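You operate a simulated robot arm through the tools that you are given. There is no shell and no other tool.

You run a simulated two-armed robot. Do the job below in one go: nothing can be reset, and whatever is moved stays where it is left.

Task
Check the hardness tester on the test pin, then place the grey rack's bolt by the reading.
Fine: 35 HRC: bolt into the tester slide; any other reading: red rack. Raise the ram before the slide comes out; pin into its holder, slide left out. Where these are worked on the way, their far stop is far enough and under half their travel is too little: tester slide.

The check looks at the end state, three seconds after you hand in, the way a careful person would. Anything else that was tipped, shoved, dropped, spilled or broken makes it a failure.

Robot
Two 7-joint arms with fingered hands on one trunk that stands fixed in place. Base frame: the origin is at the foot of the trunk, x ahead of it, y to its left, z up; the work surface is at about z = 860. Readings come in mm, degrees, newtons and seconds.
The left shoulder is at [30, 119, 1094], the right one opposite. With the tool pointing down near the work surface each hand reaches from about 360 to 780 mm from the base axis, measured 20 degrees to its own side. Payload 3.8 kg a hand.
The TCP of each hand is the grasp point between the finger pads, 25 mm short of the fingertips. In the tool frame z runs along the fingers and y along their closing line. Largest opening 88 mm; the body of the gripper starts 29 mm behind the TCP. The gripper is a hand of 4 fingers: y runs from the thumb to the fingers, the wrist lies at [-13, -106, -174] in the tool frame, and closing takes about 1.5 s.
Orientation is that of the tool frame in the base frame, as a unit quaternion [w, x, y, z]. With the fingers straight down and the wrist toward the robot, the tool's x, y and z point along [0, 1, 0], [1, 0, 0] and [0, 0, -1] of the base frame.

Tools
- The arms move only by the tool move_arm. It takes "left_moves", "right_moves" or both (then of equal length, played together; a hand with none holds still); each is a list of rows, each a list of 7 numbers: the turn, a rotation vector about the tool's x, y, z in degrees, then the shift along the tool's x, y, z in mm, then the opening, from 0 (shut) to 1 (fully open). In form: [[wx, wy, wz, tx, ty, tz, fingers], ...]. A call has 1 to 20 rows; each row is the pose to reach, as a shift and turn from the pose commanded when the call began, along the tool's axes at that moment. Each row takes 0.2 s and may step no farther than 50 mm and 8.6 degrees from the row before; otherwise, or with a gripper value out of range, the whole call is refused. A pose out of reach is approached as far as the arm can. The call stops where the force on the tool passes 40 N (or 10 N more than at its start, if that is more) or the arm is blocked; 0.2 s more then pass. The fingers move at their own pace (about 153 mm/s each) and stop on an object; they squeeze with about 32 N. The grip force told is the motor's: it shows also when the fingers shut on nothing. Time passes only in rows, and 0.2 s behind the last, so rows that repeat a pose let the fingers close. It gives the time, the measured TCP pose, the force on the tool (base axes), the opening and the grip force at its end, in the units of the frame above (readings bear some noise), with the torque about the TCP (base axes, N m) and any sound that the robot's microphone picked up.
- Cameras (640 x 400 px; columns grow to the right, rows downward): "scene" is now at [63.6, -4.2, 1666.3]; the picture's right is [-0.10, -0.99, 0.00], its down [-0.65, 0.07, -0.75] and it looks along [0.75, -0.08, -0.66] (base axes); focal length 329 px, centre (320, 200). "left" rides on the left gripper at [-64, -83, -98] in its tool frame; the picture's right is [-0.62, -0.37, 0.69], its down [0.71, -0.63, 0.30] and it looks along [0.32, 0.68, 0.65] (tool axes); focal length 265 px, centre (320, 200). "right" rides on the right gripper at [64, -83, -98] in its tool frame; the picture's right is [-0.62, 0.37, -0.69], its down [-0.71, -0.63, 0.30] and it looks along [-0.32, 0.68, 0.65] (tool axes); focal length 265 px, centre (320, 200). There is no depth. A picture from a camera that has moved, and an enlarged one, comes with that camera's place and axes in the base frame and with its lens. The place of the scene camera against the robot may be out by one fixed shift of up to 18 mm in any direction.
- camera(camera): a new picture of that camera. No time passes.
- move_column(by): slides the trunk up (or, below 0, down) by that many mm; the arms and the scene camera ride with it, the base frame stays. It gives what a move gives, with no picture.
- set_grasp(shape, hand): the hand has 4 fingers and takes this shape, open, in about a second: jaw (thumb against the fingers, like two jaws); tri (thumb and two fingers); tip (a fingertip pinch); poke (one finger out to press); point (the index stretched); flat (the hand flat); cup (the hand cupped); fist (a fist). The gripper value then closes the fingers along that shape, each until it touches; the sizes above hold for jaw. It gives what a move gives, with no picture.
- aim_head(pan, tilt): turns the head with the scene camera to pan (to the left, within 120 degrees either way) and tilt (down, from -29 to 69), counted from straight ahead of the robot. It gives what a move gives.
- close_up(camera, box): a new picture of the part [left, top, right, bottom] of that camera's present view, enlarged. No time passes.
- close_job(): hands the job in; it is judged then, once.

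Places have to be worked out from the pictures, the camera data and where the tool is seen. Open the grippers and draw the arms clear of the work before you hand the job in, unless the task says otherwise.

The tools are called as name(argument=value, ...) on one line, values as JSON. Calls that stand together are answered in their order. move_arm: Moves the arms, as the interface text tells. Its arguments: {"type":"object","properties":{"left_moves":{"type":"array","items":{"type":"array","items":{"type":"number"}}},"right_moves":{"type":"array","items":{"type":"array","items":{"type":"number"}}}},"required":[]} The other tools are called the same way: move_column (by) slides the trunk up or down; set_grasp (shape, hand) gives the hand a shape; aim_head (pan, tilt) turns the head that bears the scene camera; camera (camera) takes a picture; close_up (camera, box) takes an enlarged picture of a part of a camera's view; close_job () hands the job in.

At the start:

```text
t: 0.0
left_ee_pos: [500.7, 167.2, 1413.1]
left_tcp_rot: [0.0, 0.707, 0.707, 0.0]
left_wrist_force: [-0.3, 1.1, -1.1]
left_torque: [0.0, -0.03, 0.03]
left_grip_width: 87.4
left_grip_force: 0.0
left_shape: jaw
right_ee_pos: [463.7, -193.6, 1407.4]
right_tcp_rot: [0.0, 0.707, 0.707, 0.001]
right_wrist_force: [0.0, -0.4, 0.0]
right_torque: [0.01, 0.01, 0.01]
right_grip_width: 87.4
right_grip_force: 0.2
right_shape: jaw
trunk travel left (down, up): [-250.0, 340.0]
head pan, tilt: [-5.8, 41.0]
```

scene: 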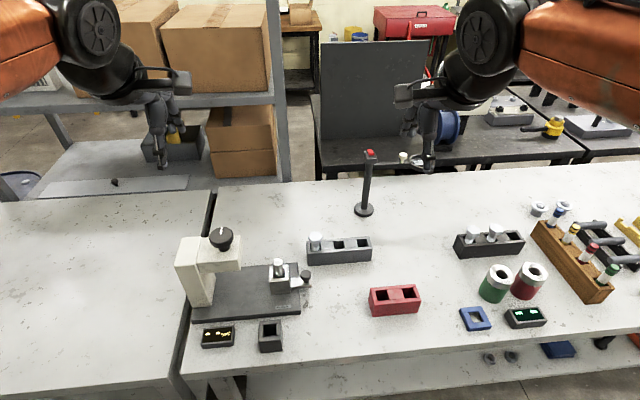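
right: 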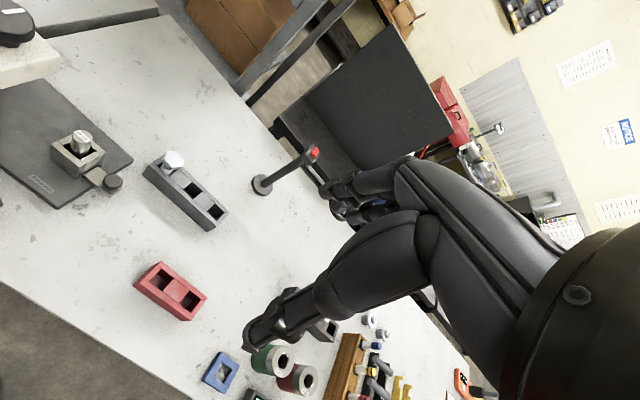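
left: 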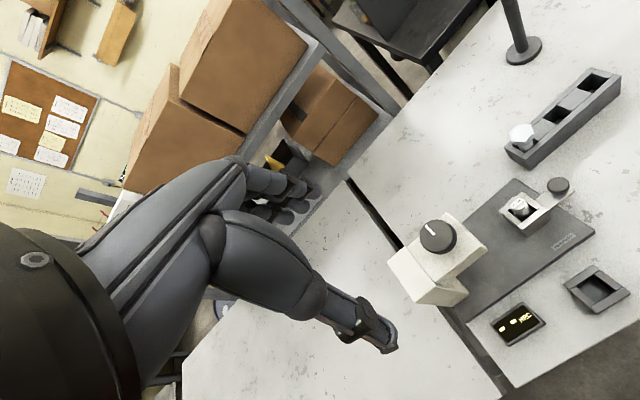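

I start by looking closely at the tester, its display and the racks.

close_up(camera="scene", box=[160, 210, 340, 370])

close_up(camera="scene", box=[300, 200, 640, 380])

close_up(camera="left", box=[380, 50, 640, 380])

close_up(camera="right", box=[0, 50, 240, 350])

```text
2.50 times, centred on (250, 290) of scene
camera zoom: at [63.6, -4.2, 1666.3], right [-0.1, -0.99, 0.0], down [-0.65, 0.07, -0.75], along [0.75, -0.08, -0.66], focal length 822 px, centre (495, -25)
```

zoom: 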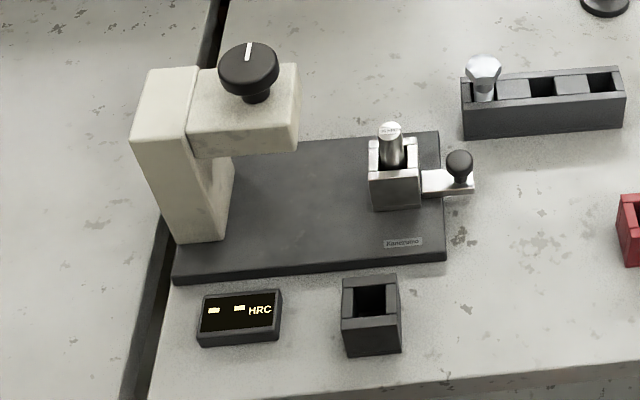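

```text
1.88 times, centred on (470, 290) of scene
camera zoom: at [63.6, -4.2, 1666.3], right [-0.1, -0.99, 0.0], down [-0.65, 0.07, -0.75], along [0.75, -0.08, -0.66], focal length 619 px, centre (38, 31)
```

zoom: 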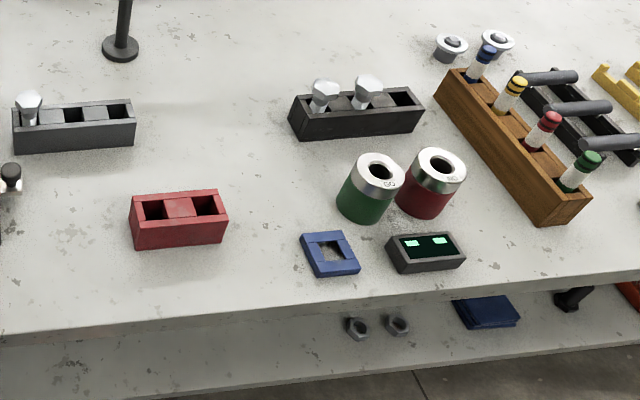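

```text
1.21 times, centred on (510, 215) of left
camera zoom: at [419.1, 102.7, 1511.1], right [-0.37, -0.62, -0.69], down [-0.63, 0.71, -0.3], along [0.68, 0.32, -0.65], focal length 322 px, centre (90, 182)
```

zoom: 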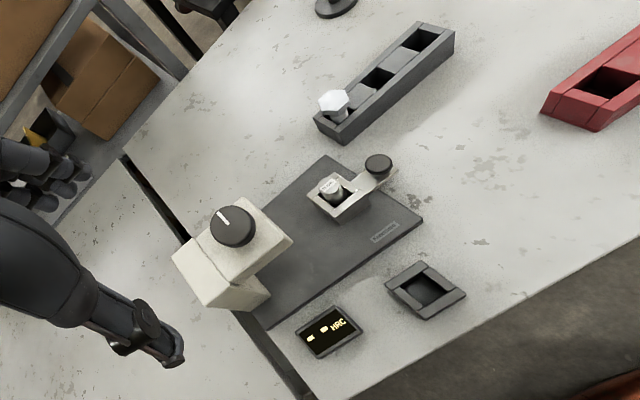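

```text
1.33 times, centred on (120, 200) of right
camera zoom: at [380.1, -129.7, 1504.5], right [0.37, -0.62, 0.69], down [-0.63, -0.71, -0.3], along [0.68, -0.32, -0.65], focal length 354 px, centre (587, 200)
```

zoom: 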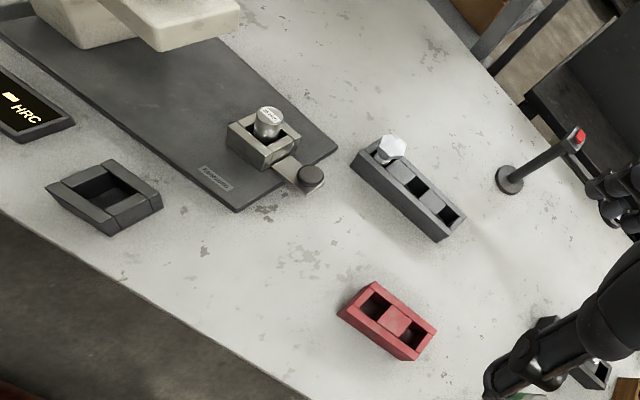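

The tester's head and knob look to be near (590, 158, 1120), the pin near (594, 43, 984) and the slide handle near (595, -26, 930). I bring the left hand lower, in front of the tester, for a closer look.

move_arm(left_moves=[[0, 0, 0, -7, -13, 36, 1], [0, 0, 0, -14, -26, 72, 1], [0, 0, 0, -21, -39, 108, 1], [0, 0, 0, -28, -52, 144, 1], [0, 0, 0, -35, -65, 180, 1], [0, 0, 0, -42, -78, 216, 1], [0, 0, 0, -49, -91, 252, 1], [0, 0, 0, -52, -100, 283, 1], [0, 0, 0, -52, -100, 283, 1]])

camera(camera="left")

camera(camera="scene")

```text
t: 2.0
left_ee_pos: [401.2, 114.4, 1130.8]
left_tcp_rot: [-0.001, 0.707, 0.707, 0.001]
left_wrist_force: [-0.3, -1.1, -0.3]
left_torque: [0.0, 0.02, 0.0]
left_grip_width: 87.6
left_grip_force: 0.0
left_shape: jaw
right_ee_pos: [464.7, -192.5, 1407.3]
right_tcp_rot: [0.0, 0.706, 0.708, 0.0]
right_wrist_force: [0.1, 0.1, 0.5]
right_torque: [0.0, 0.0, -0.05]
right_grip_width: 87.6
right_grip_force: 0.1
right_shape: jaw
trunk travel left (down, up): [-250.0, 340.0]
head pan, tilt: [-5.8, 41.0]
```

```text
taken
camera left: at [318.4, 49.8, 1227.5], right [-0.37, -0.62, -0.69], down [-0.63, 0.71, -0.3], along [0.68, 0.32, -0.65], focal length 265 px, centre (320, 200)
```

left: 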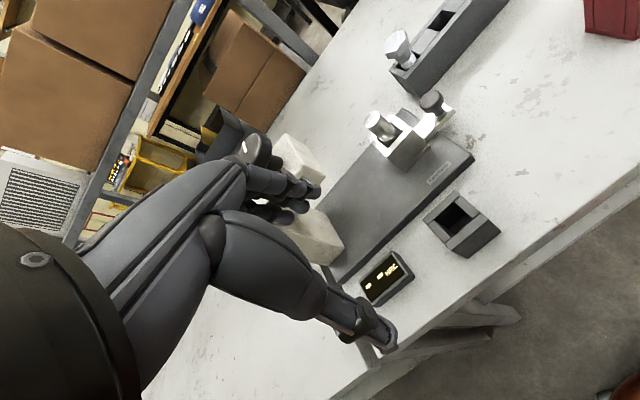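

```text
taken
camera scene: at [63.0, -4.3, 1666.3], right [-0.1, -0.99, 0.0], down [-0.65, 0.07, -0.76], along [0.75, -0.08, -0.66], focal length 329 px, centre (320, 200)
```

scene: 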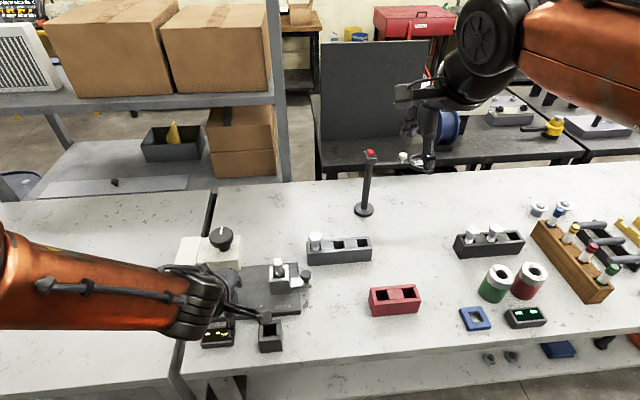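

The hand itself blocks the view of the tester head from there, but the slide and pin show well. I zoom in on these parts.

close_up(camera="left", box=[340, 20, 520, 300])

close_up(camera="left", box=[350, 80, 470, 170])

close_up(camera="right", box=[0, 0, 240, 220])

```text
1.43 times, centred on (430, 160) of left
camera zoom: at [318.4, 49.8, 1227.5], right [-0.37, -0.62, -0.69], down [-0.63, 0.71, -0.3], along [0.68, 0.32, -0.65], focal length 379 px, centre (163, 257)
```

zoom: 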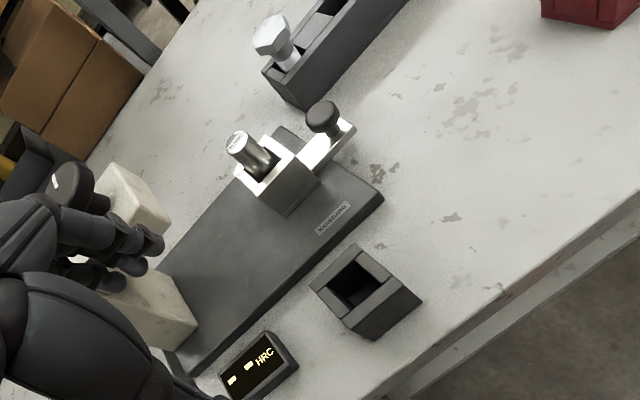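

```text
4.44 times, centred on (410, 125) of left
camera zoom: at [318.4, 49.8, 1227.5], right [-0.37, -0.62, -0.69], down [-0.63, 0.71, -0.3], along [0.68, 0.32, -0.65], focal length 1180 px, centre (-80, 533)
```

zoom: 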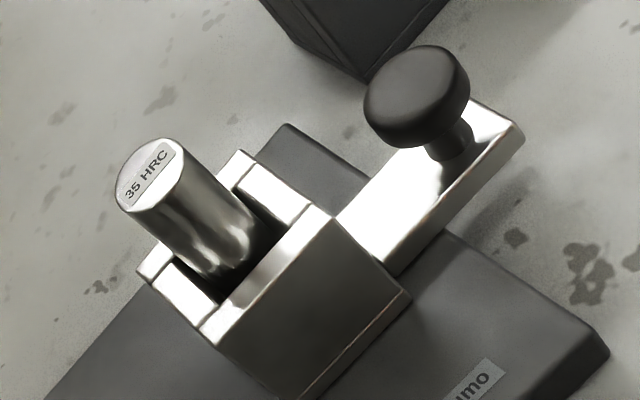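

```text
1.82 times, centred on (120, 110) of right
camera zoom: at [379.5, -129.8, 1504.7], right [0.37, -0.62, 0.69], down [-0.63, -0.72, -0.3], along [0.68, -0.32, -0.65], focal length 483 px, centre (684, 364)
```

zoom: 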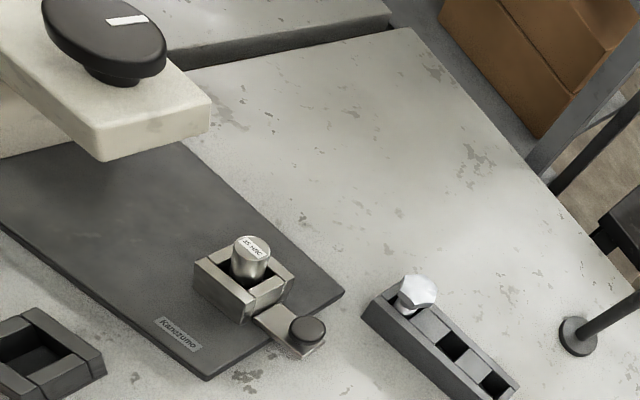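

The pin is marked 35 HRC and stands near (598, 43, top 985); the slide handle's knob is near (602, -26, top 921) and the head knob near (600, 163, top 1092). I zoom the scene camera on the head knob, the display and the racks for markings.

close_up(camera="scene", box=[170, 215, 250, 265])

close_up(camera="scene", box=[250, 220, 430, 360])

close_up(camera="scene", box=[440, 210, 560, 290])

close_up(camera="right", box=[0, 0, 100, 80])

```text
8.00 times, centred on (210, 240) of scene
camera zoom: at [63.0, -4.3, 1666.3], right [-0.1, -0.99, 0.0], down [-0.65, 0.07, -0.76], along [0.75, -0.08, -0.66], focal length 2629 px, centre (1200, -120)
```

zoom: 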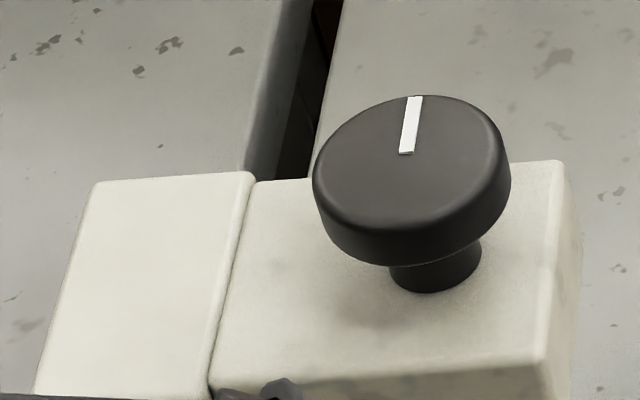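

```text
2.86 times, centred on (340, 290) of scene
camera zoom: at [63.0, -4.3, 1666.3], right [-0.1, -0.99, 0.0], down [-0.65, 0.07, -0.76], along [0.75, -0.08, -0.66], focal length 939 px, centre (263, -57)
```

zoom: 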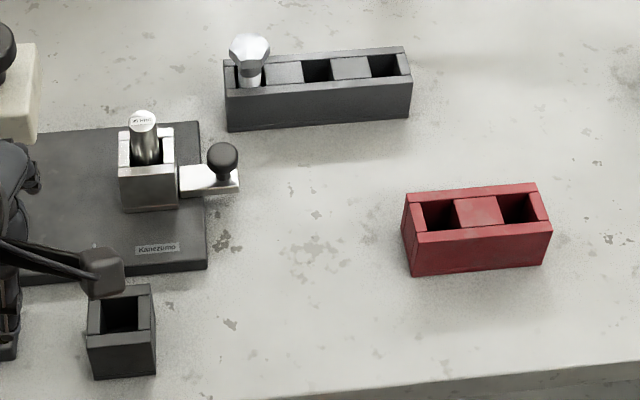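

```text
5.00 times, centred on (500, 250) of scene
camera zoom: at [63.0, -4.3, 1666.3], right [-0.1, -0.99, 0.0], down [-0.65, 0.07, -0.76], along [0.75, -0.08, -0.66], focal length 1643 px, centre (-580, -50)
```

zoom: 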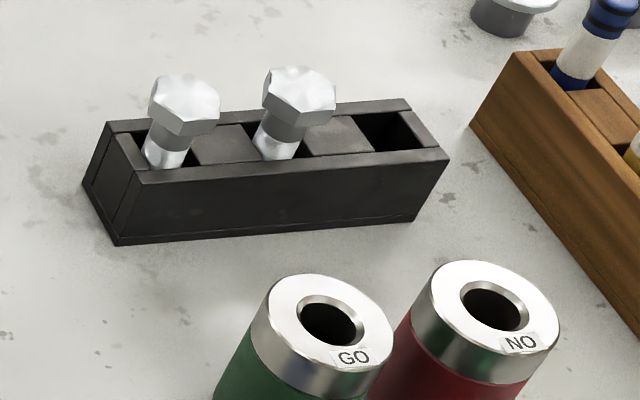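

```text
5.00 times, centred on (50, 40) of right
camera zoom: at [379.5, -129.8, 1504.7], right [0.37, -0.62, 0.69], down [-0.63, -0.72, -0.3], along [0.68, -0.32, -0.65], focal length 1327 px, centre (1670, 1000)
```

zoom: 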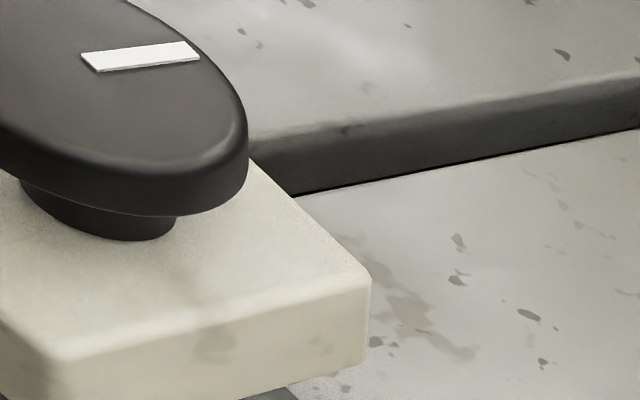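

The grey rack (lighter, one bolt, next to the tester) differs from the black rack (two bolts). I park the left hand to the left and bring the right hand, tilted 25 degrees so its wrist leans right, above the slide handle.

move_arm(left_moves=[[0, 0, 0, 31, 3, -20, 1], [0, 0, 0, 62, 6, -40, 1], [0, 0, 0, 93, 9, -60, 1], [0, 0, 0, 124, 12, -80, 1], [0, 0, 0, 155, 15, -100, 1], [0, 0, 0, 186, 18, -120, 1], [0, 0, 0, 186, 18, -120, 1], [0, 0, 0, 186, 18, -120, 1], [0, 0, 0, 186, 18, -120, 1], [0, 0, 0, 186, 18, -120, 1], [0, 0, 0, 186, 18, -120, 1]], right_moves=[[0, 2.5, 0, 12.2, 13.5, 34.7, 1], [0, 5, 0, 24.5, 27, 69.4, 1], [0, 7.5, 0, 36.7, 40.6, 104.1, 1], [0, 10, 0, 49, 54.1, 138.8, 1], [0, 12.5, 0, 61.2, 67.6, 173.5, 1], [0, 15, 0, 73.5, 81.2, 208.2, 1], [0, 17.5, 0, 85.7, 94.7, 242.9, 1], [0, 20, 0, 98, 108.2, 277.6, 1], [0, 22.5, 0, 110.2, 121.8, 312.3, 1], [0, 25, 0, 122.5, 135.3, 347, 1], [0, 25, 0, 122.5, 135.3, 347, 1]])

camera(camera="right")

camera(camera="scene")

camera(camera="left")

```text
t: 4.4
left_ee_pos: [418.8, 300.9, 1250.6]
left_tcp_rot: [0.001, 0.707, 0.707, 0.0]
left_wrist_force: [0.8, 0.4, 0.4]
left_torque: [0.03, 0.0, -0.01]
left_grip_width: 87.6
left_grip_force: 0.1
left_shape: jaw
right_ee_pos: [598.9, -70.1, 1057.7]
right_tcp_rot: [-0.154, 0.691, 0.69, 0.153]
right_wrist_force: [-1.2, 0.4, 0.7]
right_torque: [-0.01, -0.01, 0.0]
right_grip_width: 87.7
right_grip_force: 0.1
right_shape: jaw
trunk travel left (down, up): [-250.0, 340.0]
head pan, tilt: [-5.8, 41.0]
```

```text
taken
camera right: at [515.3, -54.2, 1175.1], right [0.37, -0.85, 0.37], down [-0.63, -0.52, -0.58], along [0.68, -0.02, -0.73], focal length 265 px, centre (320, 200)
```

right: 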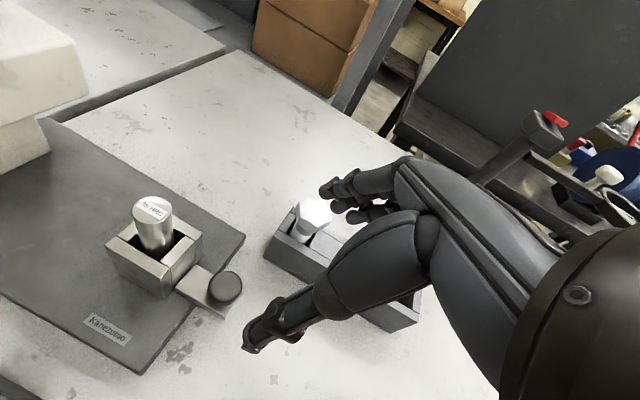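

```text
taken
camera scene: at [62.7, -4.0, 1666.4], right [-0.1, -0.99, 0.0], down [-0.65, 0.07, -0.76], along [0.75, -0.08, -0.66], focal length 329 px, centre (320, 200)
```

scene: 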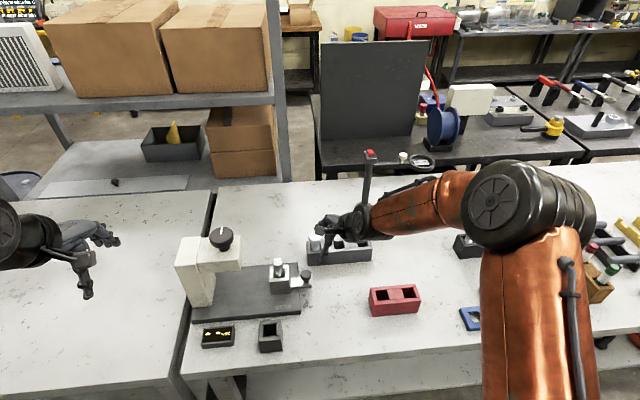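

```text
taken
camera left: at [336.6, 237.0, 1347.8], right [-0.37, -0.62, -0.69], down [-0.63, 0.71, -0.3], along [0.68, 0.32, -0.65], focal length 265 px, centre (320, 200)
```

left: 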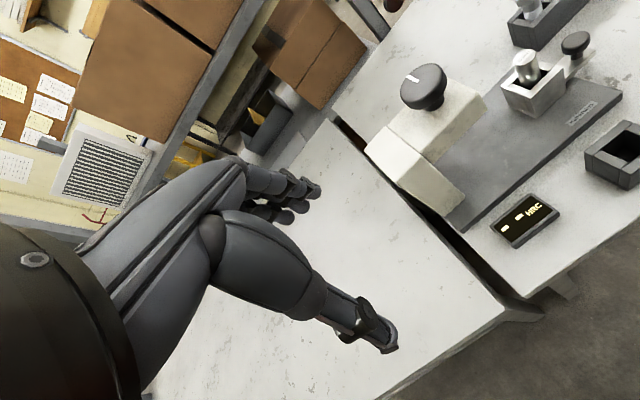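

The handle knob is confirmed near (600, -26, 921) and the bolt head near (707, -61, 951). I lower the right hand along its axis with the fingers partly closed, stopping about 30 mm short to check.

move_arm(right_moves=[[0, 0, 0, -10, 0.5, 21, 0.65], [0, 0, 0, -20, 1, 42, 0.65], [0, 0, 0, -20.5, 1, 68, 0.65], [0, 0, 0, -21, 1, 92, 0.65], [0, 0, 0, -21, 1, 112, 0.65], [0, 0, 0, -21, 1, 112, 0.65]])

camera(camera="right")

close_up(camera="scene", box=[220, 200, 400, 330])

```text
t: 5.8
left_ee_pos: [418.5, 300.6, 1249.6]
left_tcp_rot: [0.0, 0.707, 0.708, -0.001]
left_wrist_force: [-0.3, -0.8, 0.1]
left_torque: [0.01, 0.02, -0.04]
left_grip_width: 87.7
left_grip_force: 0.0
left_shape: jaw
right_ee_pos: [600.7, -41.1, 950.0]
right_tcp_rot: [-0.153, 0.69, 0.691, 0.153]
right_wrist_force: [0.3, 0.0, -0.3]
right_torque: [-0.01, 0.01, 0.0]
right_grip_width: 57.5
right_grip_force: 0.1
right_shape: jaw
trunk travel left (down, up): [-250.0, 340.0]
head pan, tilt: [-5.8, 41.0]
```

```text
taken
camera right: at [516.2, -26.0, 1065.0], right [0.37, -0.85, 0.37], down [-0.63, -0.52, -0.58], along [0.68, -0.02, -0.73], focal length 265 px, centre (320, 200)
```

right: 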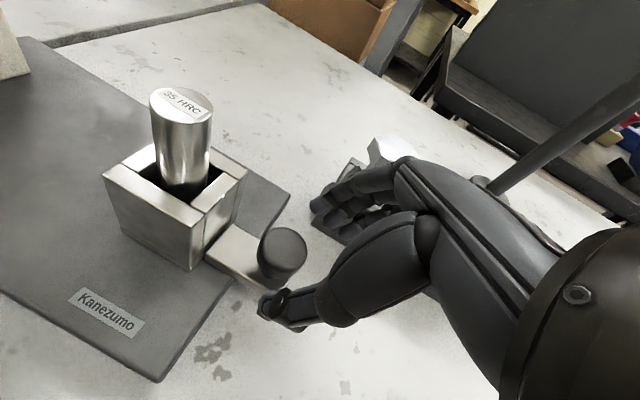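

```text
3.08 times, centred on (310, 265) of scene
camera zoom: at [63.4, -4.3, 1666.3], right [-0.1, -0.99, 0.0], down [-0.65, 0.07, -0.75], along [0.75, -0.08, -0.66], focal length 1011 px, centre (351, 0)
```

zoom: 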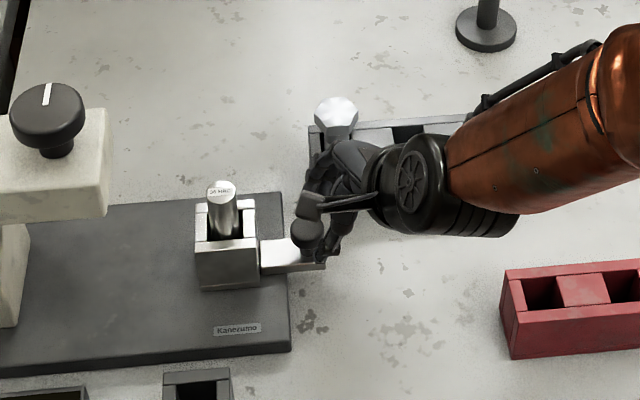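

The knob sits between the thumb and fingers, about 30 mm further along the tool axis. I advance and close on it.

move_arm(right_moves=[[0, 0, 0, 0, 0, 15, 0.65], [0, 0, 0, 0, 0, 29, 0.65], [0, 0, 0, 0, 0, 29, 0.65], [0, 0, 0, 0, 0, 29, 0.3], [0, 0, 0, 0, 0, 29, 0], [0, 0, 0, 0, 0, 29, 0], [0, 0, 0, 0, 0, 29, 0], [0, 0, 0, 0, 0, 29, 0], [0, 0, 0, 0, 0, 29, 0]])

camera(camera="right")

close_up(camera="scene", box=[220, 200, 400, 330])

```text
t: 7.8
left_ee_pos: [419.8, 301.6, 1248.4]
left_tcp_rot: [-0.001, 0.707, 0.707, 0.0]
left_wrist_force: [0.1, -0.1, 0.0]
left_torque: [0.0, -0.03, -0.01]
left_grip_width: 87.7
left_grip_force: 0.1
left_shape: jaw
right_ee_pos: [599.2, -29.4, 921.7]
right_tcp_rot: [-0.155, 0.69, 0.691, 0.15]
right_wrist_force: [-6.1, 4.3, -19.2]
right_torque: [-0.13, -0.19, -0.01]
right_grip_width: 20.0
right_grip_force: 31.7
right_shape: jaw
trunk travel left (down, up): [-250.0, 340.0]
head pan, tilt: [-5.8, 41.0]
```

```text
taken
camera right: at [515.6, -13.2, 1037.2], right [0.37, -0.85, 0.36], down [-0.63, -0.52, -0.57], along [0.68, -0.02, -0.73], focal length 265 px, centre (320, 200)
```

right: 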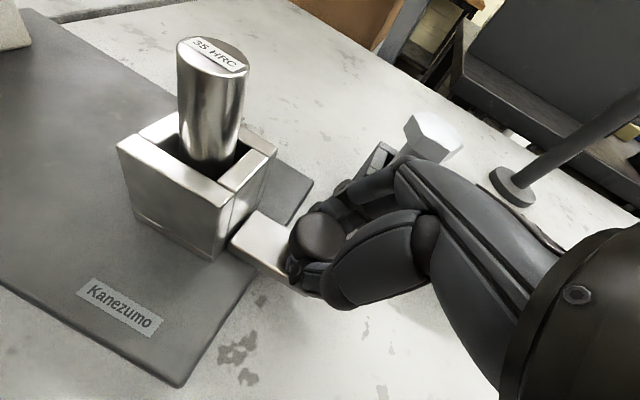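

```text
3.08 times, centred on (310, 265) of scene
camera zoom: at [64.8, -3.5, 1666.1], right [-0.1, -0.99, 0.0], down [-0.65, 0.07, -0.75], along [0.75, -0.08, -0.66], focal length 1011 px, centre (351, 0)
```

zoom: 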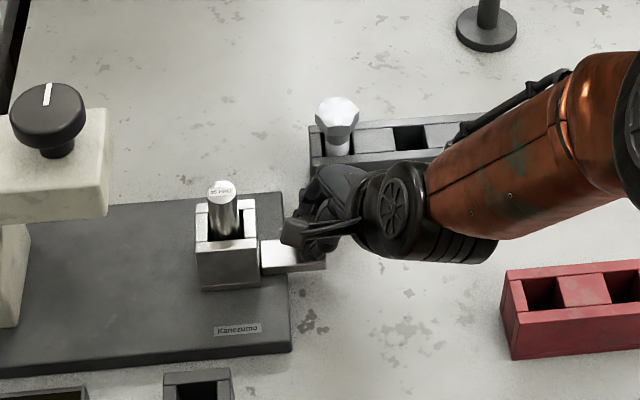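

The fingers hold the knob (20 mm width, 32 N). I try sliding 30 mm toward +y, watching the force and the box.

move_arm(right_moves=[[0, 0, 0, 4.5, 0, 2.1, 0], [0, 0, 0, 9.06, 0, 4.2, 0], [0, 0, 0, 18.1, 0, 8.5, 0], [0, 0, 0, 27.2, 0, 12.7, 0]])

close_up(camera="scene", box=[170, 200, 350, 330])

```text
t: 8.8
left_ee_pos: [420.1, 301.9, 1249.2]
left_tcp_rot: [0.0, 0.708, 0.706, -0.001]
left_wrist_force: [-0.2, 0.4, -0.2]
left_torque: [-0.03, 0.01, -0.01]
left_grip_width: 87.5
left_grip_force: 0.1
left_shape: jaw
right_ee_pos: [599.4, 1.0, 921.5]
right_tcp_rot: [-0.155, 0.69, 0.691, 0.151]
right_wrist_force: [-10.2, -0.7, -21.5]
right_torque: [-0.2, -0.12, -0.03]
right_grip_width: 19.4
right_grip_force: 32.0
right_shape: jaw
trunk travel left (down, up): [-250.0, 340.0]
head pan, tilt: [-5.8, 41.0]
```

```text
3.08 times, centred on (260, 265) of scene
camera zoom: at [64.8, -3.6, 1666.2], right [-0.1, -0.99, 0.0], down [-0.65, 0.07, -0.75], along [0.75, -0.08, -0.66], focal length 1011 px, centre (505, 0)
```

zoom: 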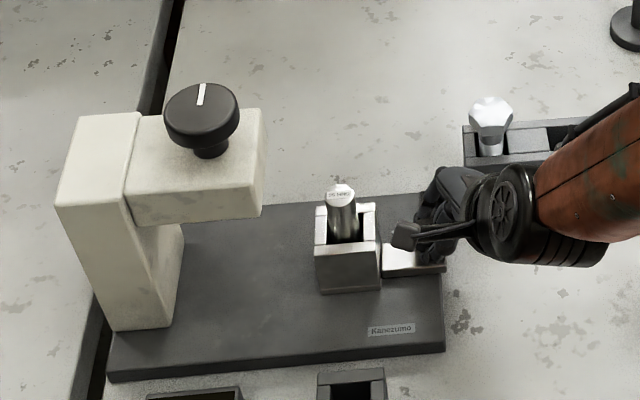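

The slide follows freely. I continue 75 mm further.

move_arm(right_moves=[[0, 0, 0, 9.06, 0, 4.2, 0], [0, 0, 0, 18.1, 0, 8.5, 0], [0, 0, 0, 27.2, 0, 12.7, 0], [0, 0, 0, 36.2, 0, 16.9, 0], [0, 0, 0, 45.3, 0, 21.1, 0], [0, 0, 0, 54.4, 0, 25.4, 0], [0, 0, 0, 63.4, 0, 29.6, 0], [0, 0, 0, 68, 0, 31.7, 0]])

close_up(camera="scene", box=[170, 200, 350, 330])

camera(camera="right")

camera(camera="left")

```text
t: 10.6
left_ee_pos: [420.4, 301.7, 1250.8]
left_tcp_rot: [0.0, 0.707, 0.707, 0.0]
left_wrist_force: [0.3, 0.4, -0.9]
left_torque: [-0.04, 0.05, 0.0]
left_grip_width: 87.7
left_grip_force: 0.0
left_shape: jaw
right_ee_pos: [598.9, 75.8, 920.5]
right_tcp_rot: [-0.155, 0.69, 0.69, 0.151]
right_wrist_force: [-7.7, -0.3, -21.8]
right_torque: [-0.19, -0.17, -0.07]
right_grip_width: 19.6
right_grip_force: 31.9
right_shape: jaw
trunk travel left (down, up): [-250.0, 340.0]
head pan, tilt: [-5.8, 41.0]
```

```text
3.08 times, centred on (260, 265) of scene
camera zoom: at [64.9, -3.8, 1666.2], right [-0.1, -0.99, 0.0], down [-0.65, 0.07, -0.75], along [0.75, -0.08, -0.66], focal length 1011 px, centre (505, 0)
```

zoom: 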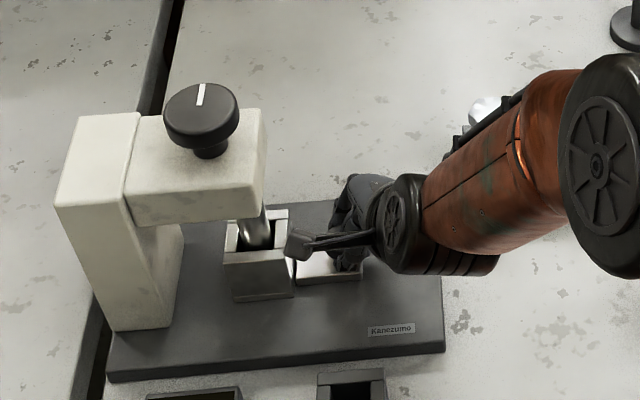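

```text
taken
camera right: at [515.7, 91.7, 1037.4], right [0.37, -0.85, 0.36], down [-0.63, -0.52, -0.57], along [0.68, -0.02, -0.73], focal length 265 px, centre (320, 200)
```

right: 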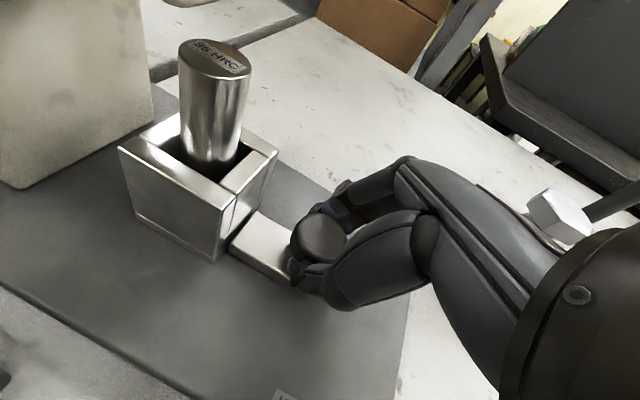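

```text
taken
camera left: at [338.3, 237.1, 1347.3], right [-0.37, -0.62, -0.69], down [-0.63, 0.71, -0.3], along [0.68, 0.32, -0.65], focal length 265 px, centre (320, 200)
```

left: 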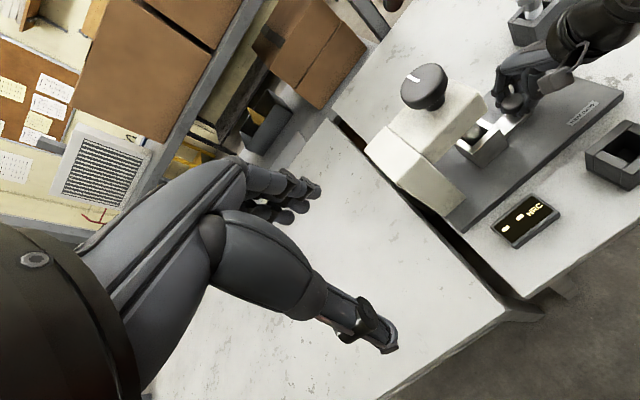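

Pin is now entering under the head. I creep on to the far stop in small steps; the force limit will end the move there.

move_arm(right_moves=[[0, 0, 0, 4.53, 0, 2.1, 0], [0, 0, 0, 9.06, 0, 4.2, 0], [0, 0, 0, 12.7, 0, 5.9, 0], [0, 0, 0, 16.3, 0, 7.6, 0], [0, 0, 0, 19.9, 0, 9.3, 0], [0, 0, 0, 22.7, 0, 10.6, 0], [0, 0, 0, 25.4, 0, 11.8, 0]])

close_up(camera="scene", box=[170, 200, 350, 330])

camera(camera="right")

```text
t: 12.2
left_ee_pos: [419.2, 297.7, 1252.0]
left_tcp_rot: [0.0, 0.707, 0.707, 0.001]
left_wrist_force: [0.9, -0.6, 0.1]
left_torque: [0.03, 0.04, -0.03]
left_grip_width: 87.7
left_grip_force: 0.1
left_shape: jaw
right_ee_pos: [600.1, 98.1, 922.0]
right_tcp_rot: [-0.153, 0.691, 0.69, 0.152]
right_wrist_force: [-12.4, -25.2, -14.8]
right_torque: [-0.48, -0.14, -0.06]
right_grip_width: 19.7
right_grip_force: 32.1
right_shape: jaw
trunk travel left (down, up): [-250.0, 340.0]
head pan, tilt: [-5.8, 41.0]
```

```text
3.08 times, centred on (260, 265) of scene
camera zoom: at [63.1, -7.9, 1666.3], right [-0.1, -0.99, 0.0], down [-0.65, 0.07, -0.75], along [0.75, -0.08, -0.66], focal length 1011 px, centre (505, 0)
```

zoom: 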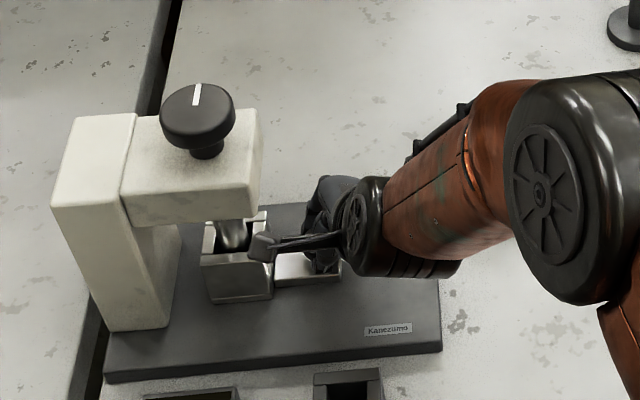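

```text
taken
camera right: at [515.9, 113.7, 1037.7], right [0.37, -0.85, 0.37], down [-0.63, -0.52, -0.57], along [0.68, -0.02, -0.73], focal length 265 px, centre (320, 200)
```

right: 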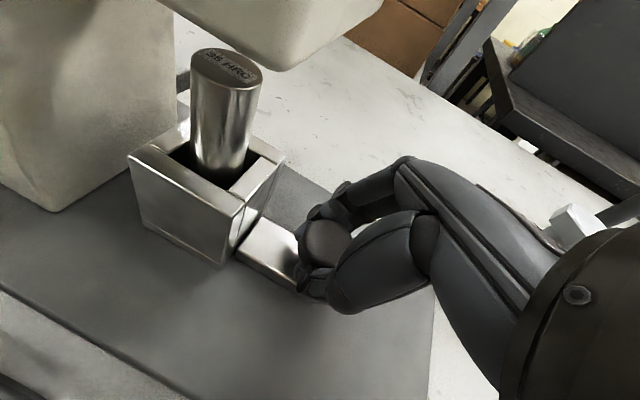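

The force rose to 25 N against +y: the slide is at its far stop. I open the fingers and retreat along the tool axis, up and to the right.

move_arm(right_moves=[[0, 0, 0, 0, 0, 0, 0.65], [0, 0, 0, 0, 0, 0, 0.65], [0, 0, 0, 0, 0, 0, 0.65], [0, 0, 0, 0, 0, -10, 0.65], [0, 0, 0, 0, 0, -30, 0.65], [0, 0, 0, 0, 0, -60, 0.65], [0, 0, 0, 0, 0, -100, 0.65], [0, 0, 0, -20, 0, -140, 0.65], [0, 0, 0, -40, 0, -160, 0.65], [0, 0, 0, -40, 0, -160, 0.65]])

camera(camera="right")

camera(camera="scene")

close_up(camera="scene", box=[170, 200, 350, 360])

```text
t: 14.4
left_ee_pos: [420.4, 301.9, 1249.9]
left_tcp_rot: [0.0, 0.707, 0.707, 0.0]
left_wrist_force: [0.0, -0.1, 1.1]
left_torque: [0.02, 0.0, 0.0]
left_grip_width: 87.8
left_grip_force: 0.1
left_shape: jaw
right_ee_pos: [599.0, -1.6, 1052.8]
right_tcp_rot: [-0.153, 0.69, 0.691, 0.152]
right_wrist_force: [0.7, -0.8, -0.4]
right_torque: [0.02, -0.01, 0.01]
right_grip_width: 57.0
right_grip_force: 0.0
right_shape: jaw
trunk travel left (down, up): [-250.0, 340.0]
head pan, tilt: [-5.8, 41.0]
```

```text
taken
camera right: at [515.5, 15.0, 1167.8], right [0.37, -0.85, 0.37], down [-0.63, -0.52, -0.58], along [0.68, -0.02, -0.73], focal length 265 px, centre (320, 200)
```

right: 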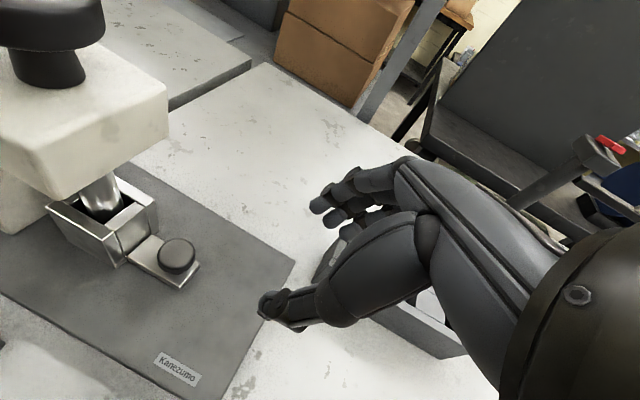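

```text
taken
camera scene: at [63.7, -3.5, 1666.3], right [-0.1, -0.99, 0.0], down [-0.65, 0.07, -0.75], along [0.75, -0.08, -0.66], focal length 329 px, centre (320, 200)
```

scene: 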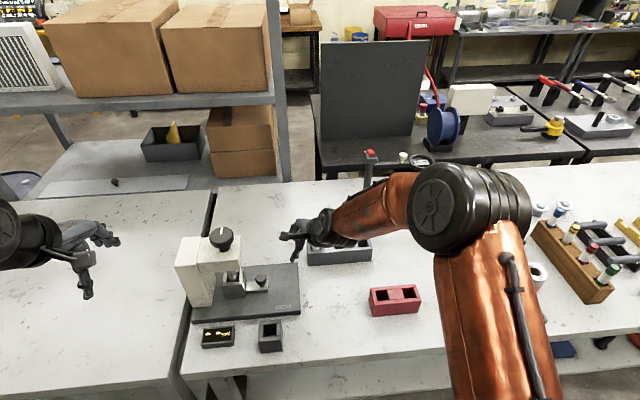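

```text
2.50 times, centred on (260, 280) of scene
camera zoom: at [63.7, -3.5, 1666.3], right [-0.1, -0.99, 0.0], down [-0.65, 0.07, -0.75], along [0.75, -0.08, -0.66], focal length 822 px, centre (470, 0)
```

zoom: 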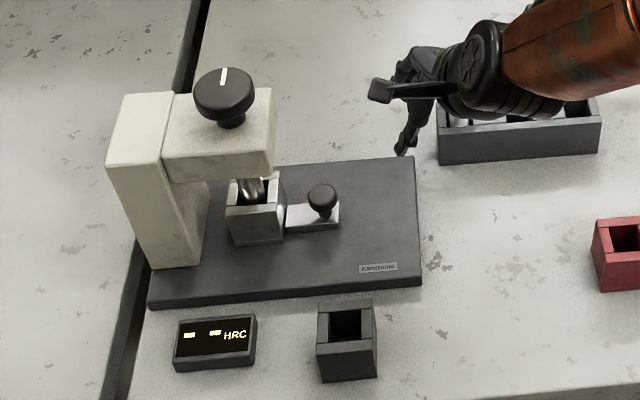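

The slide is at the far stop (handle moved about 120 mm), the pin under the head, and the display still shows dashes. I move the right hand aside and zoom the left camera on the head knob to locate it.

close_up(camera="left", box=[360, 40, 500, 220])

move_arm(right_moves=[[0, 0, 0, -25, -15, -18, 1], [0, 0, 0, -50, -30, -36, 1], [0, 0, 0, -75, -45, -54, 1], [0, 0, 0, -100, -60, -72, 1], [0, 0, 0, -125, -75, -90, 1], [0, 0, 0, -150, -90, -108, 1], [0, 0, 0, -170, -100, -120, 1]])

```text
2.22 times, centred on (430, 130) of left
camera zoom: at [337.4, 237.3, 1347.5], right [-0.37, -0.62, -0.69], down [-0.63, 0.71, -0.3], along [0.68, 0.32, -0.65], focal length 590 px, centre (76, 356)
```

zoom: 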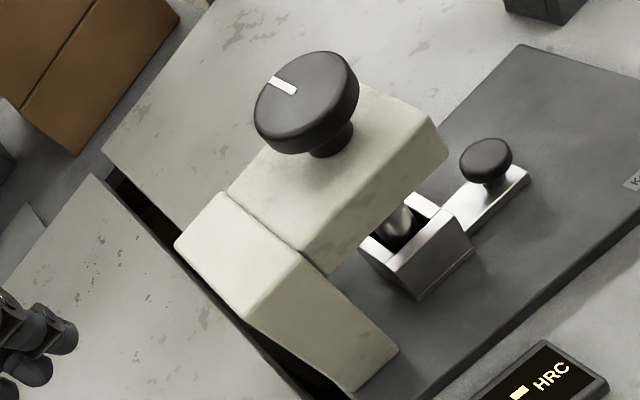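

```text
t: 16.0
left_ee_pos: [418.7, 300.8, 1249.4]
left_tcp_rot: [-0.001, 0.707, 0.707, 0.0]
left_wrist_force: [0.1, 0.3, -0.9]
left_torque: [0.0, 0.0, 0.02]
left_grip_width: 87.6
left_grip_force: 0.1
left_shape: jaw
right_ee_pos: [501.1, -204.3, 1088.1]
right_tcp_rot: [-0.153, 0.69, 0.691, 0.153]
right_wrist_force: [0.2, 1.3, 0.0]
right_torque: [0.0, 0.02, 0.0]
right_grip_width: 87.9
right_grip_force: 0.0
right_shape: jaw
trunk travel left (down, up): [-250.0, 340.0]
head pan, tilt: [-5.8, 41.0]
```

The knob top centre measures about (604, 161, 1092). I bring the left hand above it with fingers open, staying about 60 mm clear.

move_arm(left_moves=[[0, 0, 0, -23, 30, 11, 1], [0, 0, 0, -46, 60, 22, 1], [0, 0, 0, -69, 90, 33, 1], [0, 0, 0, -92, 120, 44, 1], [0, 0, 0, -115, 150, 55, 1], [0, 0, 0, -138, 181, 66, 1], [0, 0, 0, -138, 181, 66, 1]])

camera(camera="left")

camera(camera="scene")

camera(camera="right")

```text
t: 17.6
left_ee_pos: [601.2, 163.5, 1185.2]
left_tcp_rot: [0.001, 0.707, 0.707, -0.001]
left_wrist_force: [-0.2, -0.9, -0.3]
left_torque: [-0.01, 0.01, -0.01]
left_grip_width: 87.6
left_grip_force: 0.0
left_shape: jaw
right_ee_pos: [500.7, -202.7, 1088.7]
right_tcp_rot: [-0.153, 0.69, 0.691, 0.154]
right_wrist_force: [1.3, -0.3, -0.2]
right_torque: [-0.02, -0.01, 0.0]
right_grip_width: 88.1
right_grip_force: 0.0
right_shape: jaw
trunk travel left (down, up): [-250.0, 340.0]
head pan, tilt: [-5.8, 41.0]
```

```text
taken
camera left: at [518.7, 99.4, 1282.2], right [-0.37, -0.62, -0.69], down [-0.63, 0.71, -0.31], along [0.68, 0.32, -0.65], focal length 265 px, centre (320, 200)
```

left: 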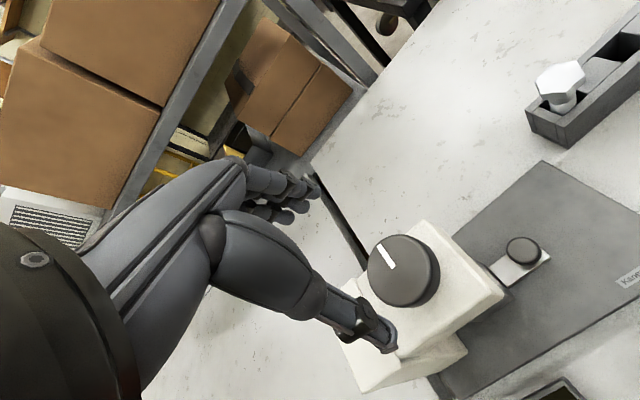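

```text
taken
camera scene: at [62.5, -3.6, 1666.4], right [-0.1, -0.99, 0.0], down [-0.65, 0.07, -0.76], along [0.75, -0.08, -0.66], focal length 329 px, centre (320, 200)
```

scene: 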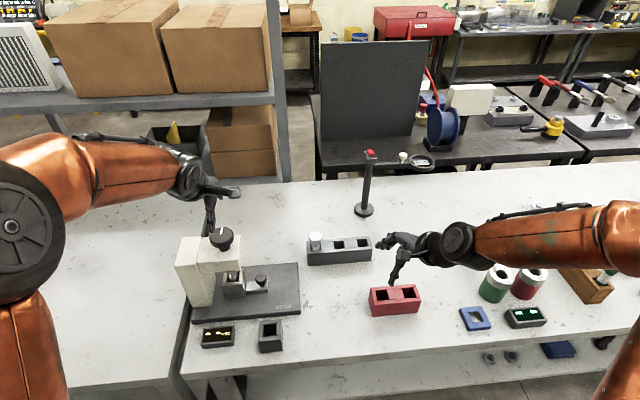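

```text
taken
camera right: at [416.2, -187.8, 1204.9], right [0.37, -0.85, 0.37], down [-0.63, -0.52, -0.58], along [0.68, -0.02, -0.73], focal length 265 px, centre (320, 200)
```

right: 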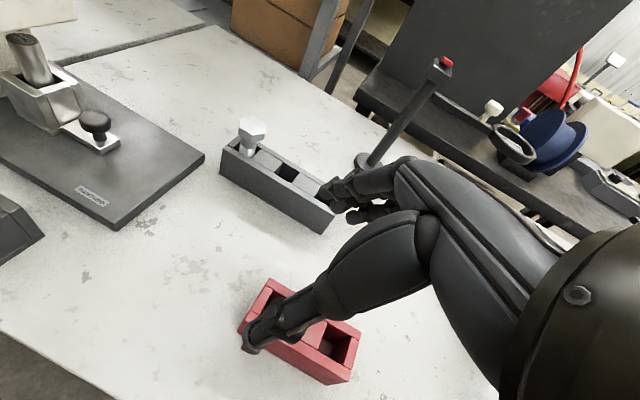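

The knob triangulates to about (600, 163, top 1099), so the hand is centred. I descend around it and close.

move_arm(left_moves=[[0, 0, 0, 0, -1, 30, 1], [0, 0, 0, 0, -1, 60, 1], [0, 0, 0, 0, -1, 85, 1], [0, 0, 0, 0, -1, 95, 1], [0, 0, 0, 0, -1, 95, 1]])

camera(camera="left")

close_up(camera="scene", box=[160, 180, 300, 300])

```text
t: 18.8
left_ee_pos: [600.2, 163.3, 1089.6]
left_tcp_rot: [0.0, 0.707, 0.707, 0.0]
left_wrist_force: [0.3, 0.0, 0.0]
left_torque: [0.01, 0.04, 0.0]
left_grip_width: 87.9
left_grip_force: 0.1
left_shape: jaw
right_ee_pos: [501.6, -204.5, 1089.5]
right_tcp_rot: [-0.153, 0.69, 0.691, 0.153]
right_wrist_force: [0.6, 0.1, 0.5]
right_torque: [0.0, -0.04, -0.02]
right_grip_width: 88.1
right_grip_force: 0.2
right_shape: jaw
trunk travel left (down, up): [-250.0, 340.0]
head pan, tilt: [-5.8, 41.0]
```

```text
taken
camera left: at [517.9, 98.7, 1187.1], right [-0.37, -0.62, -0.69], down [-0.63, 0.71, -0.3], along [0.68, 0.32, -0.65], focal length 265 px, centre (320, 200)
```

left: 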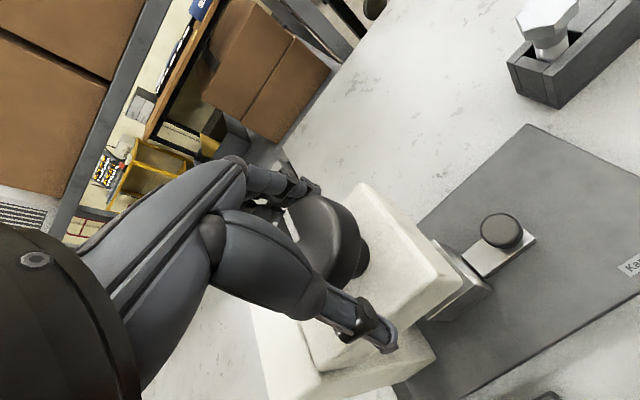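

```text
3.33 times, centred on (230, 240) of scene
camera zoom: at [63.7, -4.4, 1666.3], right [-0.1, -0.99, 0.0], down [-0.65, 0.07, -0.75], along [0.75, -0.08, -0.66], focal length 1095 px, centre (620, 67)
```

zoom: 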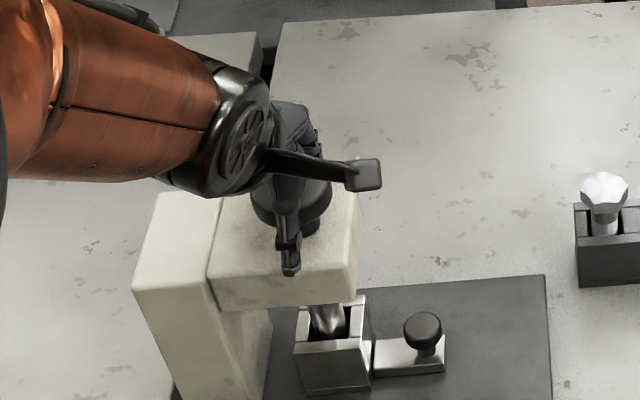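

The thumb is in front of the knob and the fingers behind it. I close the left hand on it.

move_arm(left_moves=[[0, 0, 0, 0, 0, 0, 0.4], [0, 0, 0, 0, 0, 0, 0], [0, 0, 0, 0, 0, 0, 0], [0, 0, 0, 0, 0, 0, 0], [0, 0, 0, 0, 0, 0, 0], [0, 0, 0, 0, 0, 0, 0]])

close_up(camera="scene", box=[160, 180, 300, 300])

camera(camera="left")

```text
t: 20.2
left_ee_pos: [600.5, 164.0, 1089.2]
left_tcp_rot: [-0.001, 0.707, 0.708, 0.0]
left_wrist_force: [-7.1, -2.1, -15.2]
left_torque: [0.05, -0.43, -0.01]
left_grip_width: 35.3
left_grip_force: 31.8
left_shape: jaw
right_ee_pos: [502.1, -204.8, 1088.2]
right_tcp_rot: [-0.153, 0.689, 0.691, 0.153]
right_wrist_force: [0.7, -0.5, -0.9]
right_torque: [0.01, -0.03, 0.01]
right_grip_width: 88.0
right_grip_force: 0.2
right_shape: jaw
trunk travel left (down, up): [-250.0, 340.0]
head pan, tilt: [-5.8, 41.0]
```

```text
3.33 times, centred on (230, 240) of scene
camera zoom: at [64.0, -4.2, 1666.2], right [-0.1, -0.99, 0.0], down [-0.65, 0.07, -0.75], along [0.75, -0.08, -0.66], focal length 1095 px, centre (620, 67)
```

zoom: 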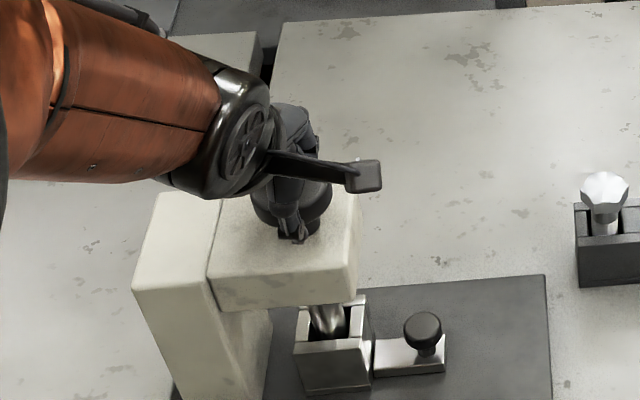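

```text
taken
camera left: at [517.6, 98.8, 1186.0], right [-0.37, -0.62, -0.69], down [-0.63, 0.71, -0.3], along [0.68, 0.32, -0.66], focal length 265 px, centre (320, 200)
```

left: 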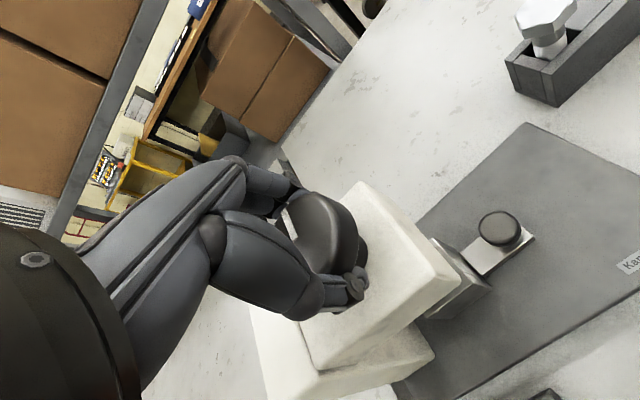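

Gripped (35 mm between pads, fingertips curling under the disc). I try a slow clockwise turn (about +z of the tool) of 24 degrees and watch torque, sound and display.

move_arm(left_moves=[[0, 0, 6, 0, 0, 0, 0], [0, 0, 12, 0, 0, 0, 0], [0, 0, 18, 0, 0, 0, 0], [0, 0, 24, 0, 0, 0, 0], [0, 0, 24, 0, 0, 0, 0]])

close_up(camera="scene", box=[160, 180, 300, 360])

camera(camera="left")

camera(camera="right")

```text
t: 21.4
left_ee_pos: [600.5, 163.7, 1088.0]
left_tcp_rot: [-0.002, 0.839, 0.544, -0.001]
left_wrist_force: [-7.8, 1.2, -18.7]
left_torque: [-0.12, -0.27, 0.01]
left_grip_width: 35.1
left_grip_force: 32.2
left_shape: jaw
right_ee_pos: [501.6, -203.2, 1088.7]
right_tcp_rot: [-0.154, 0.69, 0.691, 0.153]
right_wrist_force: [0.3, -0.5, -0.5]
right_torque: [-0.01, -0.01, -0.01]
right_grip_width: 88.0
right_grip_force: 0.0
right_shape: jaw
trunk travel left (down, up): [-250.0, 340.0]
head pan, tilt: [-5.8, 41.0]
```

```text
2.22 times, centred on (230, 270) of scene
camera zoom: at [64.1, -3.7, 1666.2], right [-0.1, -0.99, 0.0], down [-0.65, 0.07, -0.75], along [0.75, -0.08, -0.66], focal length 730 px, centre (520, 44)
```

zoom: 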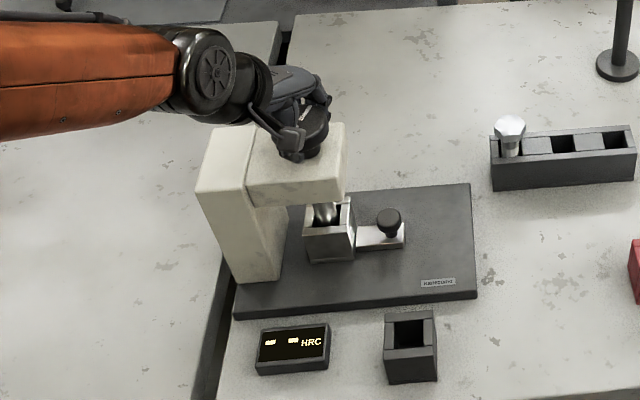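

```text
taken
camera left: at [498.4, 139.3, 1186.2], right [-0.59, -0.42, -0.69], down [-0.29, 0.91, -0.3], along [0.75, 0.02, -0.66], focal length 265 px, centre (320, 200)
```

left: 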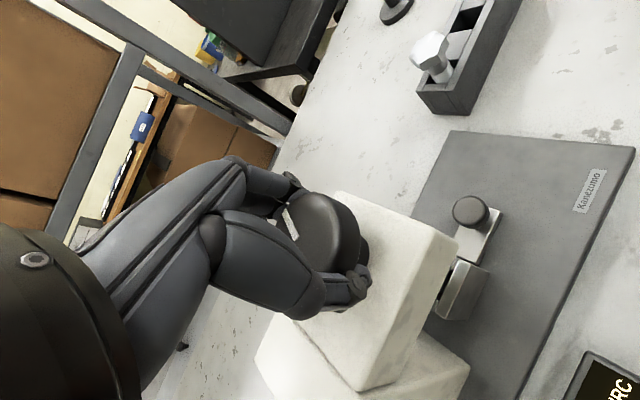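

```text
taken
camera right: at [417.4, -187.8, 1204.4], right [0.37, -0.85, 0.37], down [-0.63, -0.52, -0.58], along [0.68, -0.02, -0.73], focal length 265 px, centre (320, 200)
```

right: 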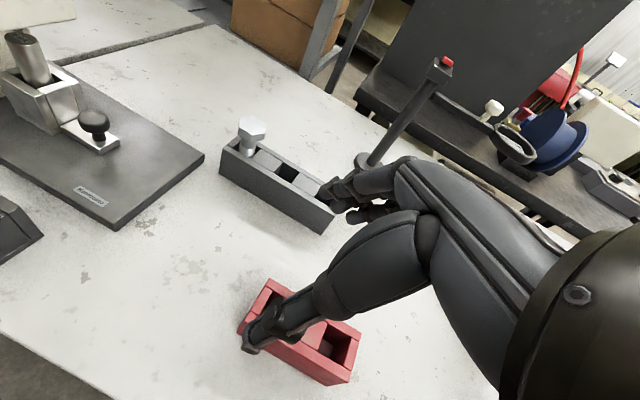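

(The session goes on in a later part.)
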